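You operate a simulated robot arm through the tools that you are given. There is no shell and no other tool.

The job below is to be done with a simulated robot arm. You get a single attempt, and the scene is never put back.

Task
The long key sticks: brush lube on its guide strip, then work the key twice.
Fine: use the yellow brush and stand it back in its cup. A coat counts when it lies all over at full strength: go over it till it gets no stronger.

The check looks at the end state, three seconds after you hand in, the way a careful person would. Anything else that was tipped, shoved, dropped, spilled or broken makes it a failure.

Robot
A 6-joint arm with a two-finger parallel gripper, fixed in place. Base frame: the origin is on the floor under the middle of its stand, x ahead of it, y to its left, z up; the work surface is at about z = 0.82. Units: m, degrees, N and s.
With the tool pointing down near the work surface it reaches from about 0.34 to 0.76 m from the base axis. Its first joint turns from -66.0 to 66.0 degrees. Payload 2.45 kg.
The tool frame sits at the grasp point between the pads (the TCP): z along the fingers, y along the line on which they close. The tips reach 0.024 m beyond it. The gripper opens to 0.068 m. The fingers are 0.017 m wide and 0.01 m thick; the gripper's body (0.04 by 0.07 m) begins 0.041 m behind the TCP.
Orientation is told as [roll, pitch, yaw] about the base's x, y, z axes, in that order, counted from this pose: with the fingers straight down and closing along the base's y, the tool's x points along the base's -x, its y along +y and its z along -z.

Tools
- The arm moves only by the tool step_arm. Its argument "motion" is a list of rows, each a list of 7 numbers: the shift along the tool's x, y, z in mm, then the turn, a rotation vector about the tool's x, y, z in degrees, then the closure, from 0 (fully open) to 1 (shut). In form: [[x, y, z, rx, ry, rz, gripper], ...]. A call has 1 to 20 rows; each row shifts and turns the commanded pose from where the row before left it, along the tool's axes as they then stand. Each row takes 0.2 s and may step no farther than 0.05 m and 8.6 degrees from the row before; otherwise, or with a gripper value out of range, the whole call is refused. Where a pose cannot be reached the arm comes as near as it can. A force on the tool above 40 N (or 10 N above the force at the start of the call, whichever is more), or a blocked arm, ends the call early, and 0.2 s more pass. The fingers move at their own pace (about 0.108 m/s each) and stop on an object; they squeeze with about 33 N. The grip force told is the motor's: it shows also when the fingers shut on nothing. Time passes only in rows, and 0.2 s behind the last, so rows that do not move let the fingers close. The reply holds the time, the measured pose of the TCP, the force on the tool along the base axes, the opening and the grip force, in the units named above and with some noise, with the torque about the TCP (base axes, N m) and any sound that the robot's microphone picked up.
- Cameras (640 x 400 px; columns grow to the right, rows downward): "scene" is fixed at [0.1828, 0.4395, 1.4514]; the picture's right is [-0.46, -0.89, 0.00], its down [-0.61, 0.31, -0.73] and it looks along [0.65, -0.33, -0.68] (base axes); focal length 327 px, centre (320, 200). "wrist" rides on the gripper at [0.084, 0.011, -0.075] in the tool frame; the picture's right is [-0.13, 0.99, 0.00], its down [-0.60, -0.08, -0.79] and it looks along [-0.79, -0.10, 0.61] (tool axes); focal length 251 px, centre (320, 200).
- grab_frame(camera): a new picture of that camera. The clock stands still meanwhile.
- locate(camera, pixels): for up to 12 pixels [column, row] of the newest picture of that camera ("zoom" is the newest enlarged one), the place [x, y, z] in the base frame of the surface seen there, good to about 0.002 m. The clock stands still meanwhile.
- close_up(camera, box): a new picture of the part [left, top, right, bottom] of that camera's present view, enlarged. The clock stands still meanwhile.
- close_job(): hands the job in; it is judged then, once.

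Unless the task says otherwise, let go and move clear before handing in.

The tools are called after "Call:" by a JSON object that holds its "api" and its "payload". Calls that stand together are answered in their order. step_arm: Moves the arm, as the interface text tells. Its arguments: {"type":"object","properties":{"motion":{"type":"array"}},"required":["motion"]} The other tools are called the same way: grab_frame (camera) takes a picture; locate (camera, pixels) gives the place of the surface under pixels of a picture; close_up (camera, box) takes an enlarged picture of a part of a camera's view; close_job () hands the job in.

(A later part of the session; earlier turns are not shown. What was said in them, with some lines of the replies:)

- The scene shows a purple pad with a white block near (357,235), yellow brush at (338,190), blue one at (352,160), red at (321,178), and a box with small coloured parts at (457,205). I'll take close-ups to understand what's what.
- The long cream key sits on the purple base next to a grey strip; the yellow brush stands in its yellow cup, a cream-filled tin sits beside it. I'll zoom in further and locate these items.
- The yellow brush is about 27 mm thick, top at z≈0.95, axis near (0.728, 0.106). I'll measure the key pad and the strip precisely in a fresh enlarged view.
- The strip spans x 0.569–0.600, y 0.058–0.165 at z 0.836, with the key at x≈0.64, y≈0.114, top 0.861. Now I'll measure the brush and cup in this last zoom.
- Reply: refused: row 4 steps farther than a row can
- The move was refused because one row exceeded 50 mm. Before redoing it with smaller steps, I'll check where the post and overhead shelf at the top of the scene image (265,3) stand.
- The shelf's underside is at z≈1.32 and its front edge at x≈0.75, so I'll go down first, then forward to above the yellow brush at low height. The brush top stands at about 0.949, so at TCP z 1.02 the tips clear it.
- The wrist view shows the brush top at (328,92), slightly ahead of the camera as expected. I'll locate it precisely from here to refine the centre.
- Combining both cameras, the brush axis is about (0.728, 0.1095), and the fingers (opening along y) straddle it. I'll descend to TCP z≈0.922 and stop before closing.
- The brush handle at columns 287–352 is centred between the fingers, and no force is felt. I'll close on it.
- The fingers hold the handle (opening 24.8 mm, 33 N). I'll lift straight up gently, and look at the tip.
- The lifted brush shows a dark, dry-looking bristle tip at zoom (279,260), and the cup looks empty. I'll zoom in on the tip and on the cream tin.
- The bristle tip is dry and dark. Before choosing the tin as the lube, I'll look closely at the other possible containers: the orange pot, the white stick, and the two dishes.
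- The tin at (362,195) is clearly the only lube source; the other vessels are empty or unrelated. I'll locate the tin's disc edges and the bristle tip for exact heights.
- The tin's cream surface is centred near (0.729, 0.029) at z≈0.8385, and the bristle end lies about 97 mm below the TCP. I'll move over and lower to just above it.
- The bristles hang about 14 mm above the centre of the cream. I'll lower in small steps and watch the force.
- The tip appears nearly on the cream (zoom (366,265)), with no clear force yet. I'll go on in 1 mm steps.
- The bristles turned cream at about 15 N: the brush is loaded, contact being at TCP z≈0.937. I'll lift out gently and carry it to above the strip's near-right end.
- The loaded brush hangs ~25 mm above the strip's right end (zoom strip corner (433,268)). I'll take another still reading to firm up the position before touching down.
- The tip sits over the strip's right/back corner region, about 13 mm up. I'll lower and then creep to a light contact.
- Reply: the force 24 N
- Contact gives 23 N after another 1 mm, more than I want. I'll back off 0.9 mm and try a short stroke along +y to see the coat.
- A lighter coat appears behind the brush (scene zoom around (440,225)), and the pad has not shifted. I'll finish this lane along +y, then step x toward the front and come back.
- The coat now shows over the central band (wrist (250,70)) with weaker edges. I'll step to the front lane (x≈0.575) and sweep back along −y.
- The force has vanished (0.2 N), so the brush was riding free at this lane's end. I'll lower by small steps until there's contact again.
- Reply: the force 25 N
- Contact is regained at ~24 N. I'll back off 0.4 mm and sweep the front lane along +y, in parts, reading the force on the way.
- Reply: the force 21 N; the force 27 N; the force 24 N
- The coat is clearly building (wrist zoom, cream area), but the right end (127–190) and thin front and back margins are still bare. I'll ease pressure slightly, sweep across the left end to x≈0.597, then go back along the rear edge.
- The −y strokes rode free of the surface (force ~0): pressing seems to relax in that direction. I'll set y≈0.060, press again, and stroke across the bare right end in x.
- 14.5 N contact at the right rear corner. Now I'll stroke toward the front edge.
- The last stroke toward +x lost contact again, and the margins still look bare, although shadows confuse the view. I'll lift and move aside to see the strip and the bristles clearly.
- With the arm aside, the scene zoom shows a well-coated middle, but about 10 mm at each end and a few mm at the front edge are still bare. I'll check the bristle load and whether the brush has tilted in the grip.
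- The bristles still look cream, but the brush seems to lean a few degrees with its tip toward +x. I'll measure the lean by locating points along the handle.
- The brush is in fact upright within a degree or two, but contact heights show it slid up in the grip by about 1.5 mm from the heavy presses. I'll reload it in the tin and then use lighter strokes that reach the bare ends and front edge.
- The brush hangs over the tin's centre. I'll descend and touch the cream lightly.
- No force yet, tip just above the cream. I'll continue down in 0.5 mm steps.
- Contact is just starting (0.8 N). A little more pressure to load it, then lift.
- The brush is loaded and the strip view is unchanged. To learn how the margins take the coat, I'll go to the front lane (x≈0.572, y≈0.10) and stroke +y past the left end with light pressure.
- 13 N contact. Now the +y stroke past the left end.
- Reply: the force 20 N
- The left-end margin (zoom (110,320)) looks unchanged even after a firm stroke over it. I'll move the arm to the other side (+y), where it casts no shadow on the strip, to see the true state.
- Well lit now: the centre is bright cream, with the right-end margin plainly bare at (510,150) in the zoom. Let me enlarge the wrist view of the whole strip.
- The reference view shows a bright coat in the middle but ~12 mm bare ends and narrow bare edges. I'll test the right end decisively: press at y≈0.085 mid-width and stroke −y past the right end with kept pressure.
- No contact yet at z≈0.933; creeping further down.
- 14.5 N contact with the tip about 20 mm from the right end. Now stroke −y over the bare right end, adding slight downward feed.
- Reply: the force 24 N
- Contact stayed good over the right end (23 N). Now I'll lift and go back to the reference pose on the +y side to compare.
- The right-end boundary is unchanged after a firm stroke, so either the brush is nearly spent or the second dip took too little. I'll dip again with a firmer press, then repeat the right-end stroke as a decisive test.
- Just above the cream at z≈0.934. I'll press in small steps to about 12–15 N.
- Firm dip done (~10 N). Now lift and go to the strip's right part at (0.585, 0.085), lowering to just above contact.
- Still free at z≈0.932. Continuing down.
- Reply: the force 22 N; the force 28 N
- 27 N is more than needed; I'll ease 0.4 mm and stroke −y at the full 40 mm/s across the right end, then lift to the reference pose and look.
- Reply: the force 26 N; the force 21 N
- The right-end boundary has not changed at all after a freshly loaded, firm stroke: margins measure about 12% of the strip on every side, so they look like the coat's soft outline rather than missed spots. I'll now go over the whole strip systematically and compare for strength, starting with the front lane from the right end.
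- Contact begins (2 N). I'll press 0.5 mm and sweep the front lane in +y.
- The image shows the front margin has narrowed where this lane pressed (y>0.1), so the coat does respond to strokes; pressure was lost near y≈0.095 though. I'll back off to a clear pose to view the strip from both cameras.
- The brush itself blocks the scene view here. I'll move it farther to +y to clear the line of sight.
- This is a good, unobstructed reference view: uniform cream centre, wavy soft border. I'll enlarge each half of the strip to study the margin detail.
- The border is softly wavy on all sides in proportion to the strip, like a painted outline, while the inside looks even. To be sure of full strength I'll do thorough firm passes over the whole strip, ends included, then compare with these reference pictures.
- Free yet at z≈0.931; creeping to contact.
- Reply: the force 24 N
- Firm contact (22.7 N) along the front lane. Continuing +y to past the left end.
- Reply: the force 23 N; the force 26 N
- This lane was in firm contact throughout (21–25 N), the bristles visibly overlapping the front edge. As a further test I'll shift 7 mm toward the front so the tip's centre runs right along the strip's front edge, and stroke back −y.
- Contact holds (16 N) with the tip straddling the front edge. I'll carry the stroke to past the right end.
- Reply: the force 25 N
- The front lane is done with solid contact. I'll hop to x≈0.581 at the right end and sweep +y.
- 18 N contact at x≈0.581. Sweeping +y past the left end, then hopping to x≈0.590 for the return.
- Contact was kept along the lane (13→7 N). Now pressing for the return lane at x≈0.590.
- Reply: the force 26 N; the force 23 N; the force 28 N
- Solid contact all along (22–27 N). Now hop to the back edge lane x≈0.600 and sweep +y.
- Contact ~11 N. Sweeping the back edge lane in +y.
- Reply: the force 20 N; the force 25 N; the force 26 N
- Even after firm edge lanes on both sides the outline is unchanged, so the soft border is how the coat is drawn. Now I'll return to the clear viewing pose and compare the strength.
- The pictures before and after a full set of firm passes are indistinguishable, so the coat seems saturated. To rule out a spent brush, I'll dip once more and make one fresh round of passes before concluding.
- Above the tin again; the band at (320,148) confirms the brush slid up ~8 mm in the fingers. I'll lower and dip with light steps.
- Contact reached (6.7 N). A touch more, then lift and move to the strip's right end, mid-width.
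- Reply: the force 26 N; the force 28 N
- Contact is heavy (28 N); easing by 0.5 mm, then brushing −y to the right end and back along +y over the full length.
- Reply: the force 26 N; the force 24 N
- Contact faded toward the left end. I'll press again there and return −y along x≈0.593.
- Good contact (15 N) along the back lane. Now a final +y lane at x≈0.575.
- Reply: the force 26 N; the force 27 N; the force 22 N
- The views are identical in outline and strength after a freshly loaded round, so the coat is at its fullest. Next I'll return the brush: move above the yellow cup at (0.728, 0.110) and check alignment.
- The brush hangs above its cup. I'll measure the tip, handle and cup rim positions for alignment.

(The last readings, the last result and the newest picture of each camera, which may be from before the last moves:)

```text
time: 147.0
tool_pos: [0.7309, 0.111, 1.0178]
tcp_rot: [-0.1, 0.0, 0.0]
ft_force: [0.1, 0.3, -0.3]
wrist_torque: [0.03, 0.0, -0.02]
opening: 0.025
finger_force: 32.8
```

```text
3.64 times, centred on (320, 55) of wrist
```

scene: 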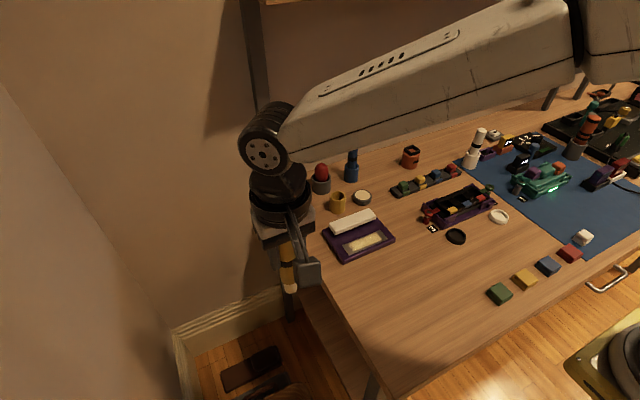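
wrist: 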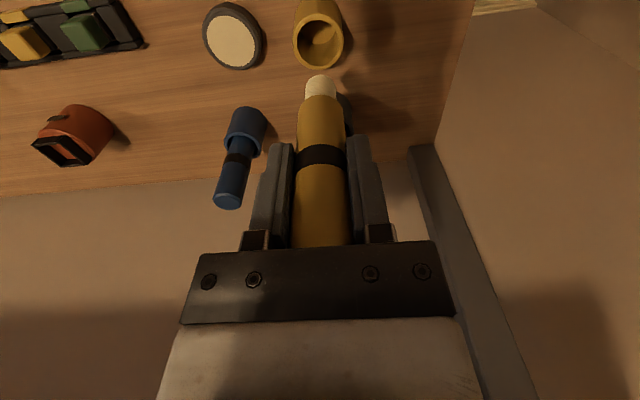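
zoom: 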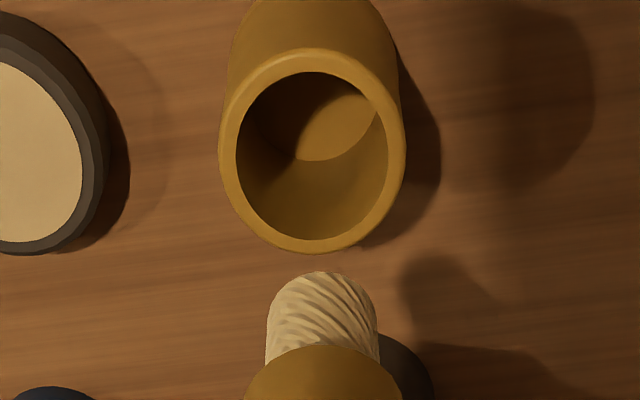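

The brush hangs upright; relative to the cup centre it is ~3.5 mm too far in +x and ~1.5 mm in +y. I'll shift accordingly and lower the tip to just above the rim to check.

Call:
{"api": "step_arm", "payload": {"motion": [[3.7, -1.5, 0, 0, 0, 0, 1], [0, 0, 25, 0, 0, 0, 1], [0, 0, 20, 0, 0, 0, 1], [0, 0, 0, 0, 0, 0, 1], [0, 0, 0, 0, 0, 0, 1]]}}

Call:
{"api": "close_up", "payload": {"camera": "scene", "box": [310, 160, 366, 215]}}

Call:
{"api": "close_up", "payload": {"camera": "wrist", "box": [270, 0, 370, 110]}}

```text
time: 148.2
tool_pos: [0.7259, 0.1094, 0.9742]
tcp_rot: [0.0, 0.0, 0.0]
ft_force: [-0.5, 0.1, -0.1]
wrist_torque: [0.01, -0.02, 0.0]
opening: 0.0251
finger_force: 33.4
```

```text
7.27 times, centred on (338, 188) of scene
```

zoom: 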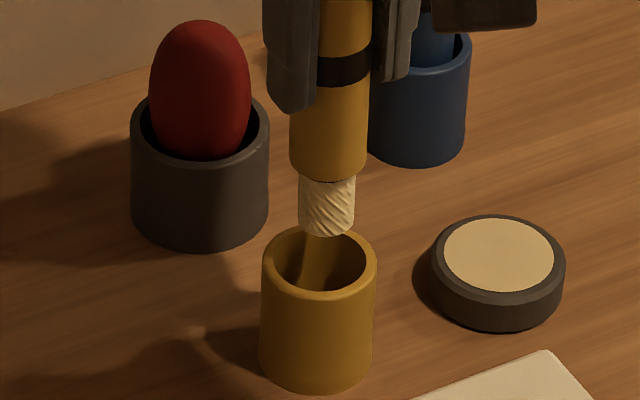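

```text
3.64 times, centred on (320, 55) of wrist
```

zoom: 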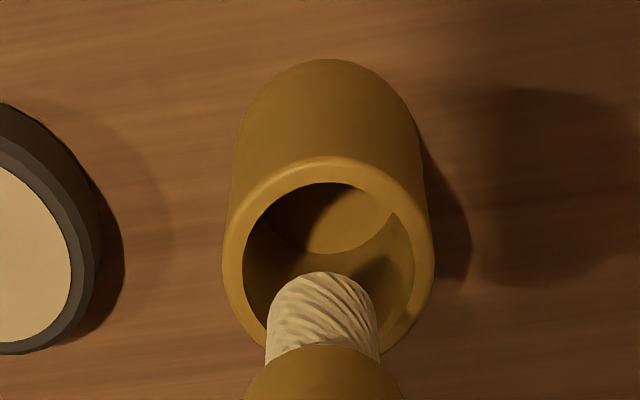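

In both views the tip is about 1.3 mm to −y of the cup's centre, x being right. I'll correct and lower into the cup, watching the force.

Call:
{"api": "step_arm", "payload": {"motion": [[0.5, 1.3, 0, 0, 0, 0, 1], [0, 0, 10, 0, 0, 0, 1], [0, 0, 10, 0, 0, 0, 1], [0, 0, 8, 0, 0, 0, 1], [0, 0, 0, 0, 0, 0, 1]]}}

Call:
{"api": "close_up", "payload": {"camera": "scene", "box": [310, 160, 366, 215]}}

Call:
{"api": "close_up", "payload": {"camera": "wrist", "box": [270, 20, 370, 130]}}

```text
time: 149.4
tool_pos: [0.7245, 0.11, 0.9457]
tcp_rot: [0.0, -0.1, 0.0]
ft_force: [0.5, -0.7, -0.8]
wrist_torque: [0.02, 0.01, -0.01]
opening: 0.0251
finger_force: 33.4
```

```text
7.27 times, centred on (338, 188) of scene
```

zoom: 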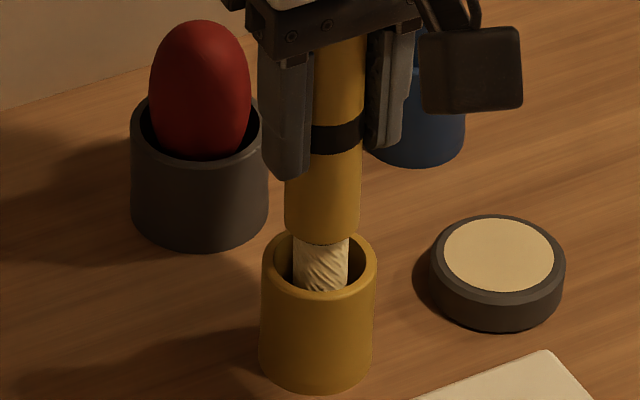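

```text
3.64 times, centred on (320, 75) of wrist
```

zoom: 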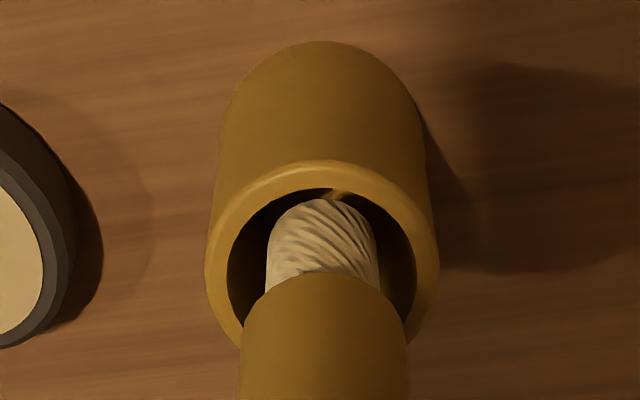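

The bristles have entered the cup, handle centred in the rim in both views, no force. Continuing down slowly.

Call:
{"api": "step_arm", "payload": {"motion": [[0, 0, 6, 0, 0, 0, 1], [0, 0, 6, 0, 0, 0, 1], [0, 0, 6, 0, 0, 0, 1], [0, 0, 6, 0, 0, 0, 1], [0, 0, 0, 0, 0, 0, 1]]}}

Call:
{"api": "close_up", "payload": {"camera": "scene", "box": [310, 160, 366, 215]}}

Call:
{"api": "close_up", "payload": {"camera": "wrist", "box": [270, 40, 370, 150]}}

```text
time: 150.6
tool_pos: [0.7241, 0.1104, 0.9214]
tcp_rot: [-0.1, -0.1, 0.0]
ft_force: [-0.5, -0.6, -0.2]
wrist_torque: [-0.02, 0.03, 0.01]
opening: 0.025
finger_force: 33.1
```

```text
7.27 times, centred on (338, 188) of scene
```

zoom: 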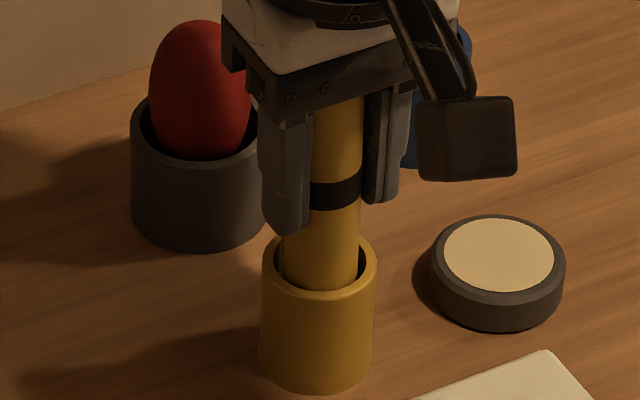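

```text
3.64 times, centred on (320, 95) of wrist
```

zoom: 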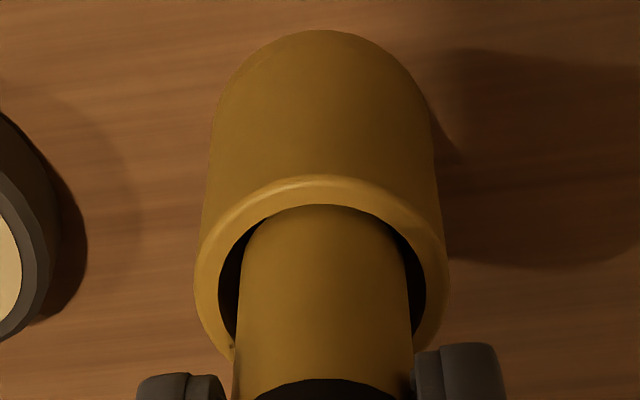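

The handle is in the cup with a small gap at the front wall (wrist zoom (320,200)); I'll shift 1.5 mm to +x and creep down to the cup floor.

Call:
{"api": "step_arm", "payload": {"motion": [[-1.5, 0, 0, 0, 0, 0, 1], [0, 0, 4, 0, 0, 0, 1], [0, 0, 3, 0, 0, 0, 1], [0, 0, 0, 0, 0, 0, 1]]}}

Call:
{"api": "step_arm", "payload": {"motion": [[0, 0, 1, 0, 0, 0, 1], [0, 0, 0, 0, 0, 0, 1]]}}

Call:
{"api": "step_arm", "payload": {"motion": [[0, 0, 1, 0, 0, 0, 1], [0, 0, 0, 0, 0, 0, 1]]}}

```text
time: 151.6
tool_pos: [0.7266, 0.1107, 0.9136]
tcp_rot: [-0.1, -0.1, 0.0]
ft_force: [-1.0, -0.6, -0.3]
wrist_torque: [-0.01, 0.01, 0.03]
opening: 0.0245
finger_force: 33.1
```

```text
time: 152.2
tool_pos: [0.7259, 0.1097, 0.9134]
tcp_rot: [0.0, 0.0, 0.0]
ft_force: [-0.6, -0.1, -0.5]
wrist_torque: [-0.02, -0.01, -0.01]
opening: 0.0251
finger_force: 32.9
```

```text
time: 152.8
tool_pos: [0.727, 0.1104, 0.9123]
tcp_rot: [0.0, 0.0, 0.0]
ft_force: [-0.1, -0.1, 0.4]
wrist_torque: [-0.02, 0.0, 0.03]
opening: 0.0249
finger_force: 33.2
```

Call:
{"api": "step_arm", "payload": {"motion": [[0, 0, 1, 0, 0, 0, 1], [0, 0, 0, 0, 0, 0, 1]]}}

Call:
{"api": "step_arm", "payload": {"motion": [[0, 0, 0.7, 0, 0, 0, 1], [0, 0, 0, 0, 0, 0, 1]]}}

Call:
{"api": "step_arm", "payload": {"motion": [[0, 0, 0.5, 0, 0, 0, 1], [0, 0, 0, 0, 0, 0, 1]]}}

```text
time: 153.4
tool_pos: [0.7276, 0.1102, 0.9115]
tcp_rot: [0.0, -0.1, 0.0]
ft_force: [-0.6, 0.2, -0.7]
wrist_torque: [-0.01, -0.02, -0.02]
opening: 0.0246
finger_force: 32.5
```

```text
time: 154.0
tool_pos: [0.7255, 0.1106, 0.9102]
tcp_rot: [0.0, -0.1, 0.0]
ft_force: [-0.3, 1.0, 0.1]
wrist_torque: [0.02, 0.03, -0.02]
opening: 0.025
finger_force: 33.1
```

```text
time: 154.6
tool_pos: [0.727, 0.1088, 0.9097]
tcp_rot: [0.0, -0.1, 0.0]
ft_force: [-0.4, -0.6, 2.3]
wrist_torque: [-0.05, 0.03, 0.03]
opening: 0.0251
finger_force: 33.3
```

The tip rests on the cup floor (2.3 N). I'll open the fingers gently.

Call:
{"api": "step_arm", "payload": {"motion": [[0, 0, 0, 0, 0, 0, 0.55], [0, 0, 0, 0, 0, 0, 0.5], [0, 0, 0, 0, 0, 0, 0.3], [0, 0, 0, 0, 0, 0, 0.0], [0, 0, 0, 0, 0, 0, 0.0]]}}

Call:
{"api": "close_up", "payload": {"camera": "scene", "box": [310, 160, 366, 215]}}

Call:
{"api": "grab_frame", "payload": {"camera": "wrist"}}

```text
time: 155.8
tool_pos: [0.7271, 0.1084, 0.9092]
tcp_rot: [0.0, -0.1, 0.0]
ft_force: [0.4, -0.3, 1.0]
wrist_torque: [0.01, 0.0, -0.01]
opening: 0.0679
finger_force: 0.0
```

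```text
7.27 times, centred on (338, 188) of scene
```

zoom: 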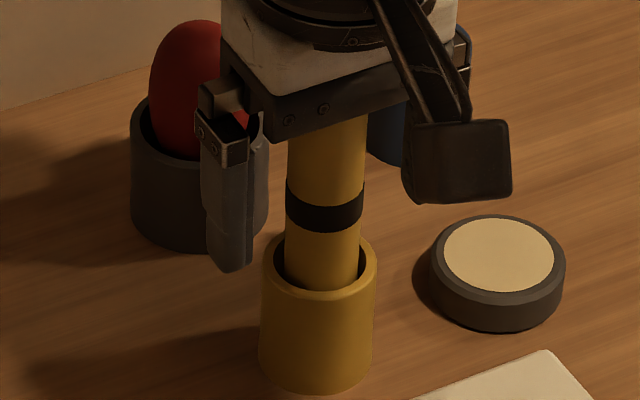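

```text
taken
```

wrist: 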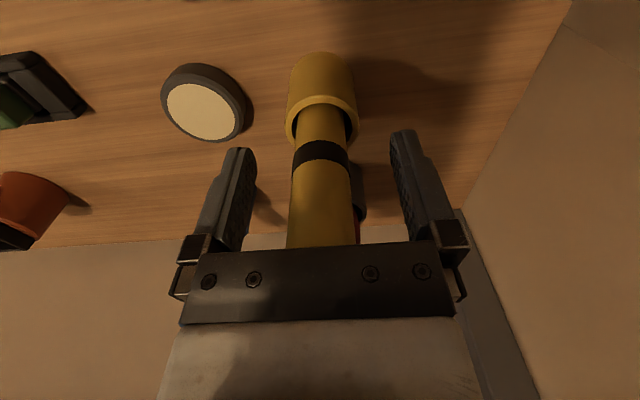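

The brush stands free and upright. I'll rise straight up.

Call:
{"api": "step_arm", "payload": {"motion": [[0, 0, -10, 0, 0, 0, 0], [0, 0, -25, 0, 0, 0, 0], [0, 0, -40, 0, 0, 0, 0], [0, 0, -40, 0, 0, 0, 0], [0, 0, 0, 0, 0, 0, 0]]}}

Call:
{"api": "close_up", "payload": {"camera": "scene", "box": [296, 140, 386, 215]}}

Call:
{"api": "grab_frame", "payload": {"camera": "wrist"}}

```text
time: 157.0
tool_pos: [0.7263, 0.1092, 1.025]
tcp_rot: [0.0, 0.1, -0.1]
ft_force: [0.1, 0.4, 0.5]
wrist_torque: [-0.06, 0.01, 0.02]
opening: 0.0678
finger_force: 0.1
```

```text
5.33 times, centred on (341, 178) of scene
```

zoom: 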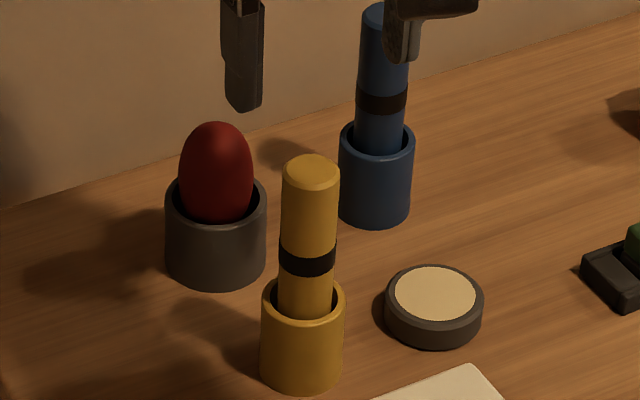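

```text
taken
```

wrist: 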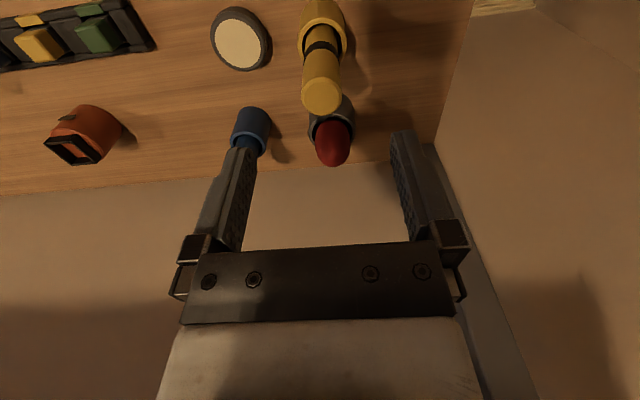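

The yellow brush is back upright in its cup. Now the key: close the fingers and move above its centre (0.640, 0.114), then lower to just over its top (z 0.861).

Call:
{"api": "step_arm", "payload": {"motion": [[30, 1, -5, 0, 0, 0, 1], [30, 2, 0, 0, 0, 0, 1], [26.5, 2, 0, 0, 0, 0, 1], [0, 0, 40, 0, 0, 0, 1], [0, 0, 40, 0, 0, 0, 1], [0, 0, 45, 0, 0, 0, 1], [0, 0, 0, 0, 0, 0, 1], [0, 0, 0, 0, 0, 0, 1]]}}

Call:
{"api": "close_up", "payload": {"camera": "scene", "box": [315, 180, 405, 260]}}

Call:
{"api": "close_up", "payload": {"camera": "wrist", "box": [200, 0, 440, 240]}}

```text
time: 158.8
tool_pos: [0.6394, 0.1167, 0.9051]
tcp_rot: [0.0, 0.1, 0.1]
ft_force: [-0.8, -0.2, 0.8]
wrist_torque: [-0.05, -0.02, -0.01]
opening: 0.0
finger_force: 23.8
```

```text
5.00 times, centred on (360, 220) of scene
```

zoom: 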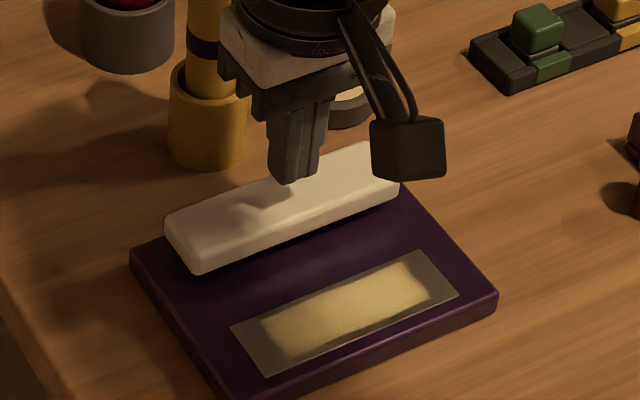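

```text
1.67 times, centred on (320, 120) of wrist
```

zoom: 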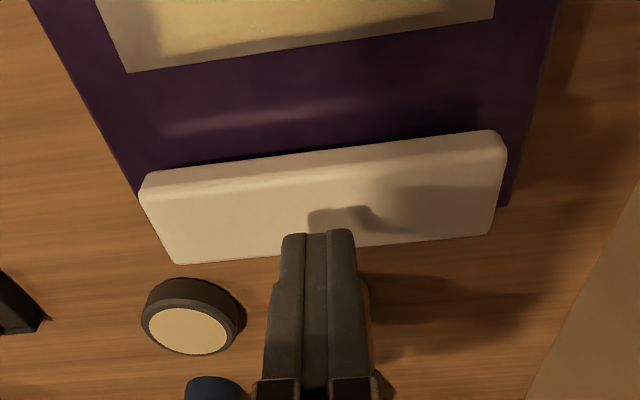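

The closed fingertips are ~20 mm above the middle of the key. I'll descend and then press in small steps, watching force and sound.

Call:
{"api": "step_arm", "payload": {"motion": [[0, 0, 10, 0, 0, 0, 1], [0, 0, 6, 0, 0, 0, 1], [0, 0, 0, 0, 0, 0, 1]]}}

Call:
{"api": "step_arm", "payload": {"motion": [[0, 0, 2, 0, 0, 0, 1], [0, 0, 0, 0, 0, 0, 1]]}}

Call:
{"api": "step_arm", "payload": {"motion": [[0, 0, 2, 0, 0, 0, 1], [0, 0, 0, 0, 0, 0, 1]]}}

Call:
{"api": "close_up", "payload": {"camera": "scene", "box": [315, 190, 405, 250]}}

```text
time: 159.6
tool_pos: [0.6406, 0.1161, 0.8883]
tcp_rot: [0.0, -0.1, 0.0]
ft_force: [0.2, -0.5, 0.1]
wrist_torque: [0.0, 0.01, 0.01]
opening: 0.0
finger_force: 23.1
```

```text
time: 160.2
tool_pos: [0.6419, 0.1153, 0.887]
tcp_rot: [0.0, -0.1, 0.0]
ft_force: [0.2, 0.5, 0.1]
wrist_torque: [0.02, 0.03, 0.01]
opening: 0.0
finger_force: 23.2
```

```text
time: 160.8
tool_pos: [0.6416, 0.1148, 0.884]
tcp_rot: [0.0, -0.1, 0.0]
ft_force: [-0.2, 0.1, 1.8]
wrist_torque: [0.01, 0.04, 0.0]
opening: 0.0
finger_force: 23.7
```

```text
6.67 times, centred on (360, 220) of scene
```

zoom: 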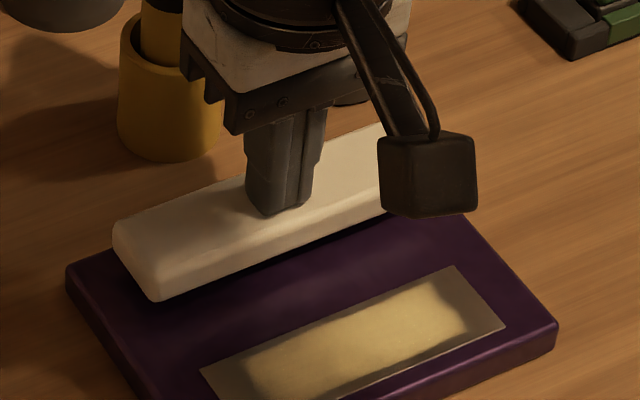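

Contact begins (1.8 N) at TCP z≈0.885. Now pressing down in 1–2 mm steps.

Call:
{"api": "step_arm", "payload": {"motion": [[0, 0, 2, 0, 0, 0, 1], [0, 0, 0, 0, 0, 0, 1]]}}

Call:
{"api": "step_arm", "payload": {"motion": [[0, 0, 2, 0, 0, 0, 1], [0, 0, 0, 0, 0, 0, 1]]}}

Call:
{"api": "step_arm", "payload": {"motion": [[0, 0, 2, 0, 0, 0, 1], [0, 0, 0, 0, 0, 0, 1]]}}

```text
time: 161.4
tool_pos: [0.6414, 0.1156, 0.8834]
tcp_rot: [0.1, 0.0, 0.0]
ft_force: [2.8, -1.6, 2.7]
wrist_torque: [-0.05, -0.01, -0.01]
opening: 0.0
finger_force: 23.2
```

```text
time: 162.0
tool_pos: [0.6414, 0.1144, 0.8805]
tcp_rot: [0.1, -0.1, 0.1]
ft_force: [1.8, 0.7, 3.9]
wrist_torque: [0.02, -0.04, -0.01]
opening: 0.0
finger_force: 23.7
heard: click
```

```text
time: 162.6
tool_pos: [0.6402, 0.1149, 0.8783]
tcp_rot: [0.0, -0.1, 0.0]
ft_force: [2.6, 1.7, 5.4]
wrist_torque: [0.02, -0.06, -0.01]
opening: 0.0001
finger_force: 23.7
```

A click sounded at TCP z≈0.8805 with only ~4 N. I'll press a little more to reach the bottom, then release fully.

Call:
{"api": "step_arm", "payload": {"motion": [[0, 0, 1.5, 0, 0, 0, 1], [0, 0, 0, 0, 0, 0, 1]]}}

Call:
{"api": "close_up", "payload": {"camera": "scene", "box": [315, 190, 405, 250]}}

```text
time: 163.2
tool_pos: [0.6406, 0.1142, 0.8793]
tcp_rot: [0.0, -0.3, 0.0]
ft_force: [-2.7, -3.6, 21.8]
wrist_torque: [-0.06, 0.12, 0.04]
opening: 0.0
finger_force: 23.7
```

```text
6.67 times, centred on (360, 220) of scene
```

zoom: 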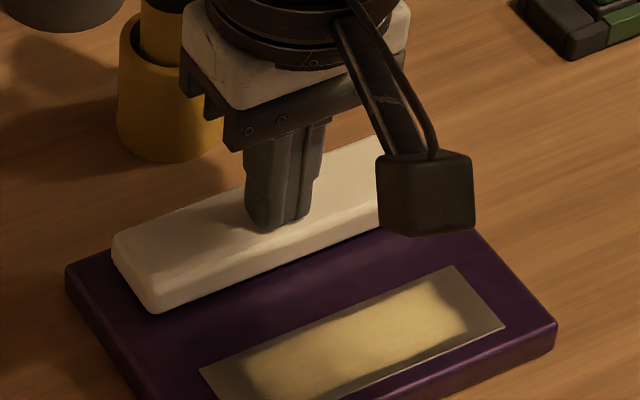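

The key bottomed out (22 N). Releasing fully now.

Call:
{"api": "step_arm", "payload": {"motion": [[0, 0, -2, 0, 0, 0, 1], [0, 0, -5, 0, 0, 0, 1], [0, 0, -8, 0, 0, 0, 1], [0, 0, 0, 0, 0, 0, 1], [0, 0, 0, 0, 0, 0, 1]]}}

Call:
{"api": "close_up", "payload": {"camera": "scene", "box": [315, 190, 405, 250]}}

Call:
{"api": "locate", "payload": {"camera": "zoom", "pixels": [[150, 240], [210, 220], [200, 260], [340, 170]]}}

```text
time: 164.4
tool_pos: [0.6403, 0.1154, 0.8926]
tcp_rot: [0.0, 0.1, 0.0]
ft_force: [-0.4, -0.4, 0.2]
wrist_torque: [-0.01, 0.03, -0.01]
opening: 0.0
finger_force: 23.6
```

```text
6.67 times, centred on (360, 220) of scene
```

zoom: 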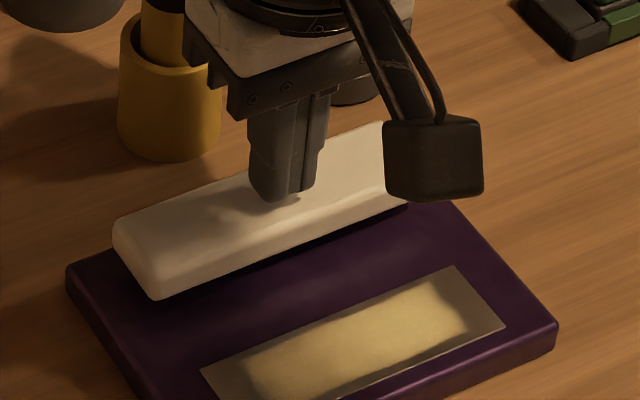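

```text
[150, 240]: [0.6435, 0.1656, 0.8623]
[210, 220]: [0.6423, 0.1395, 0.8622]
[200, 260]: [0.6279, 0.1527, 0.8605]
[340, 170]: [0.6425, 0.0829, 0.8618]
```

The key sprang back fully (top at z 0.862). Now the second press, the same depth.

Call:
{"api": "step_arm", "payload": {"motion": [[0, 0, 6, 0, 0, 0, 1], [0, 0, 3, 0, 0, 0, 1], [0, 0, 2, 0, 0, 0, 1], [0, 0, 2, 0, 0, 0, 1], [0, 0, 1, 0, 0, 0, 1], [0, 0, 0, 0, 0, 0, 1]]}}

Call:
{"api": "step_arm", "payload": {"motion": [[0, 0, 0.7, 0, 0, 0, 1], [0, 0, 0, 0, 0, 0, 1]]}}

```text
time: 165.8
tool_pos: [0.6415, 0.1136, 0.8785]
tcp_rot: [0.0, 0.0, 0.0]
ft_force: [-2.3, 1.4, 7.7]
wrist_torque: [-0.01, 0.11, 0.0]
opening: 0.0
finger_force: 23.5
heard: click
```

```text
time: 166.4
tool_pos: [0.6406, 0.1158, 0.8782]
tcp_rot: [0.0, 0.0, -0.1]
ft_force: [-4.0, -1.0, 11.3]
wrist_torque: [-0.04, 0.14, 0.01]
opening: 0.0001
finger_force: 23.6
```

Second click heard and the key bottomed again. Releasing, rising straight up and moving clear.

Call:
{"api": "step_arm", "payload": {"motion": [[0, 0, -2, 0, 0, 0, 1], [0, 0, -6, 0, 0, 0, 1], [0, 0, -20, 0, 0, 0, 1], [0, 0, -40, 0, 0, 0, 1], [0, 0, -45, 0, 0, 0, 1], [10, 0, -45, 0, 0, 0, 1], [35, 20, -25, 0, 0, 0, 1], [40, 25, 0, 0, 0, 0, 0.5], [40, 25, 0, 0, 0, 0, 0], [40, 25, 0, 0, 0, 0, 0], [0, 40, 0, 0, 0, 0, 0], [0, 40, 0, 0, 0, 0, 0], [0, 40, 0, 0, 0, 0, 0], [0, 0, 0, 0, 0, 0, 0]]}}

Call:
{"api": "grab_frame", "payload": {"camera": "scene"}}

Call:
{"api": "close_up", "payload": {"camera": "scene", "box": [300, 140, 410, 265]}}

Call:
{"api": "close_up", "payload": {"camera": "scene", "box": [335, 220, 395, 258]}}

```text
time: 169.4
tool_pos: [0.4768, 0.3304, 1.0605]
tcp_rot: [0.0, -0.1, 0.0]
ft_force: [0.0, 0.0, -1.2]
wrist_torque: [0.0, 0.0, -0.02]
opening: 0.068
finger_force: 0.1
```

```text
taken
```

scene: 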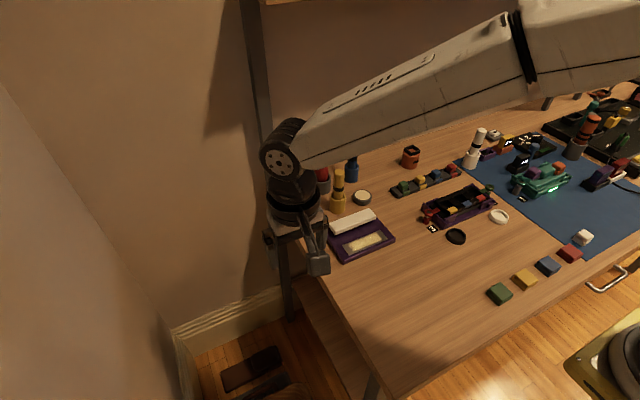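

```text
3.20 times, centred on (355, 202) of scene
```

zoom: 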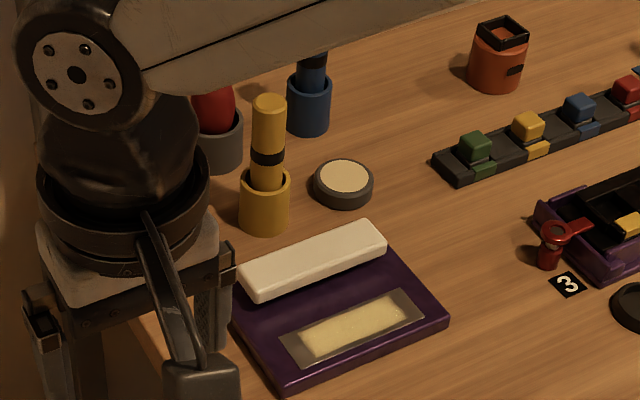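

```text
10.53 times, centred on (365, 239) of scene
```

zoom: 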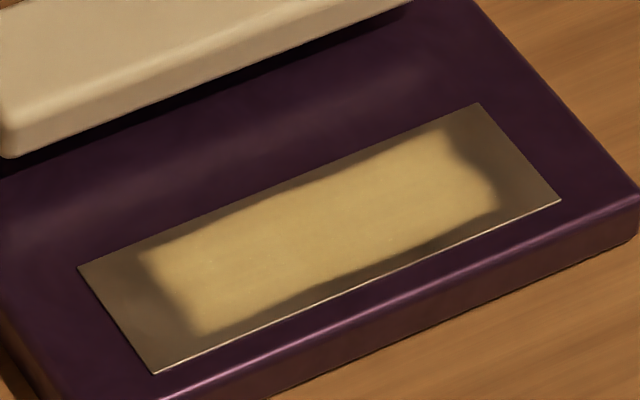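

The end state looks right. The yellow brush stands in its cup at (338,190), the tin is in place at (362,198), and the key is back at full height after exactly two clicks. The coat covers the strip and got no stronger under repeated freshly loaded passes; a thin soft border stayed the same however I brushed it. The arm is clear with the gripper open, so I'm handing in.

Call:
{"api": "close_job", "payload": {}}

```text
The job is handed in.
```

I brushed lube on the key's guide strip, pressed the key twice, and handed in the job. The result hasn't come back, and the one thing I'm unsure of is the bare border around the coat.

- **Coat:** I loaded the yellow brush from the cream-filled tin, which I took to be the lube because the other open containers I checked looked empty. I went over the whole strip, including both ends and both long edges. After a last fresh dip and another set of passes, the pictures showed no change in strength.
- **Bare border:** The lube covers the strip evenly except for a soft-edged border, about 12 mm at each end and 3–5 mm along the sides. Firm strokes directly over it never changed it, so I judged it to be how the coat is drawn. If the check wants lube right to the edge, this could fail.
- **Key:** I pressed it to the bottom twice, with one click each time. It sprang back to full height, about z 0.862, after the first press and looks fully up in the final picture.
- **Brush:** It is upright in its yellow cup. It slid up a little in the gripper during the strokes, but it went back in cleanly and rests on the cup floor.
- **Surroundings:** Nothing else looks moved or tipped in the final pictures. The arm is clear, with the gripper open and empty.
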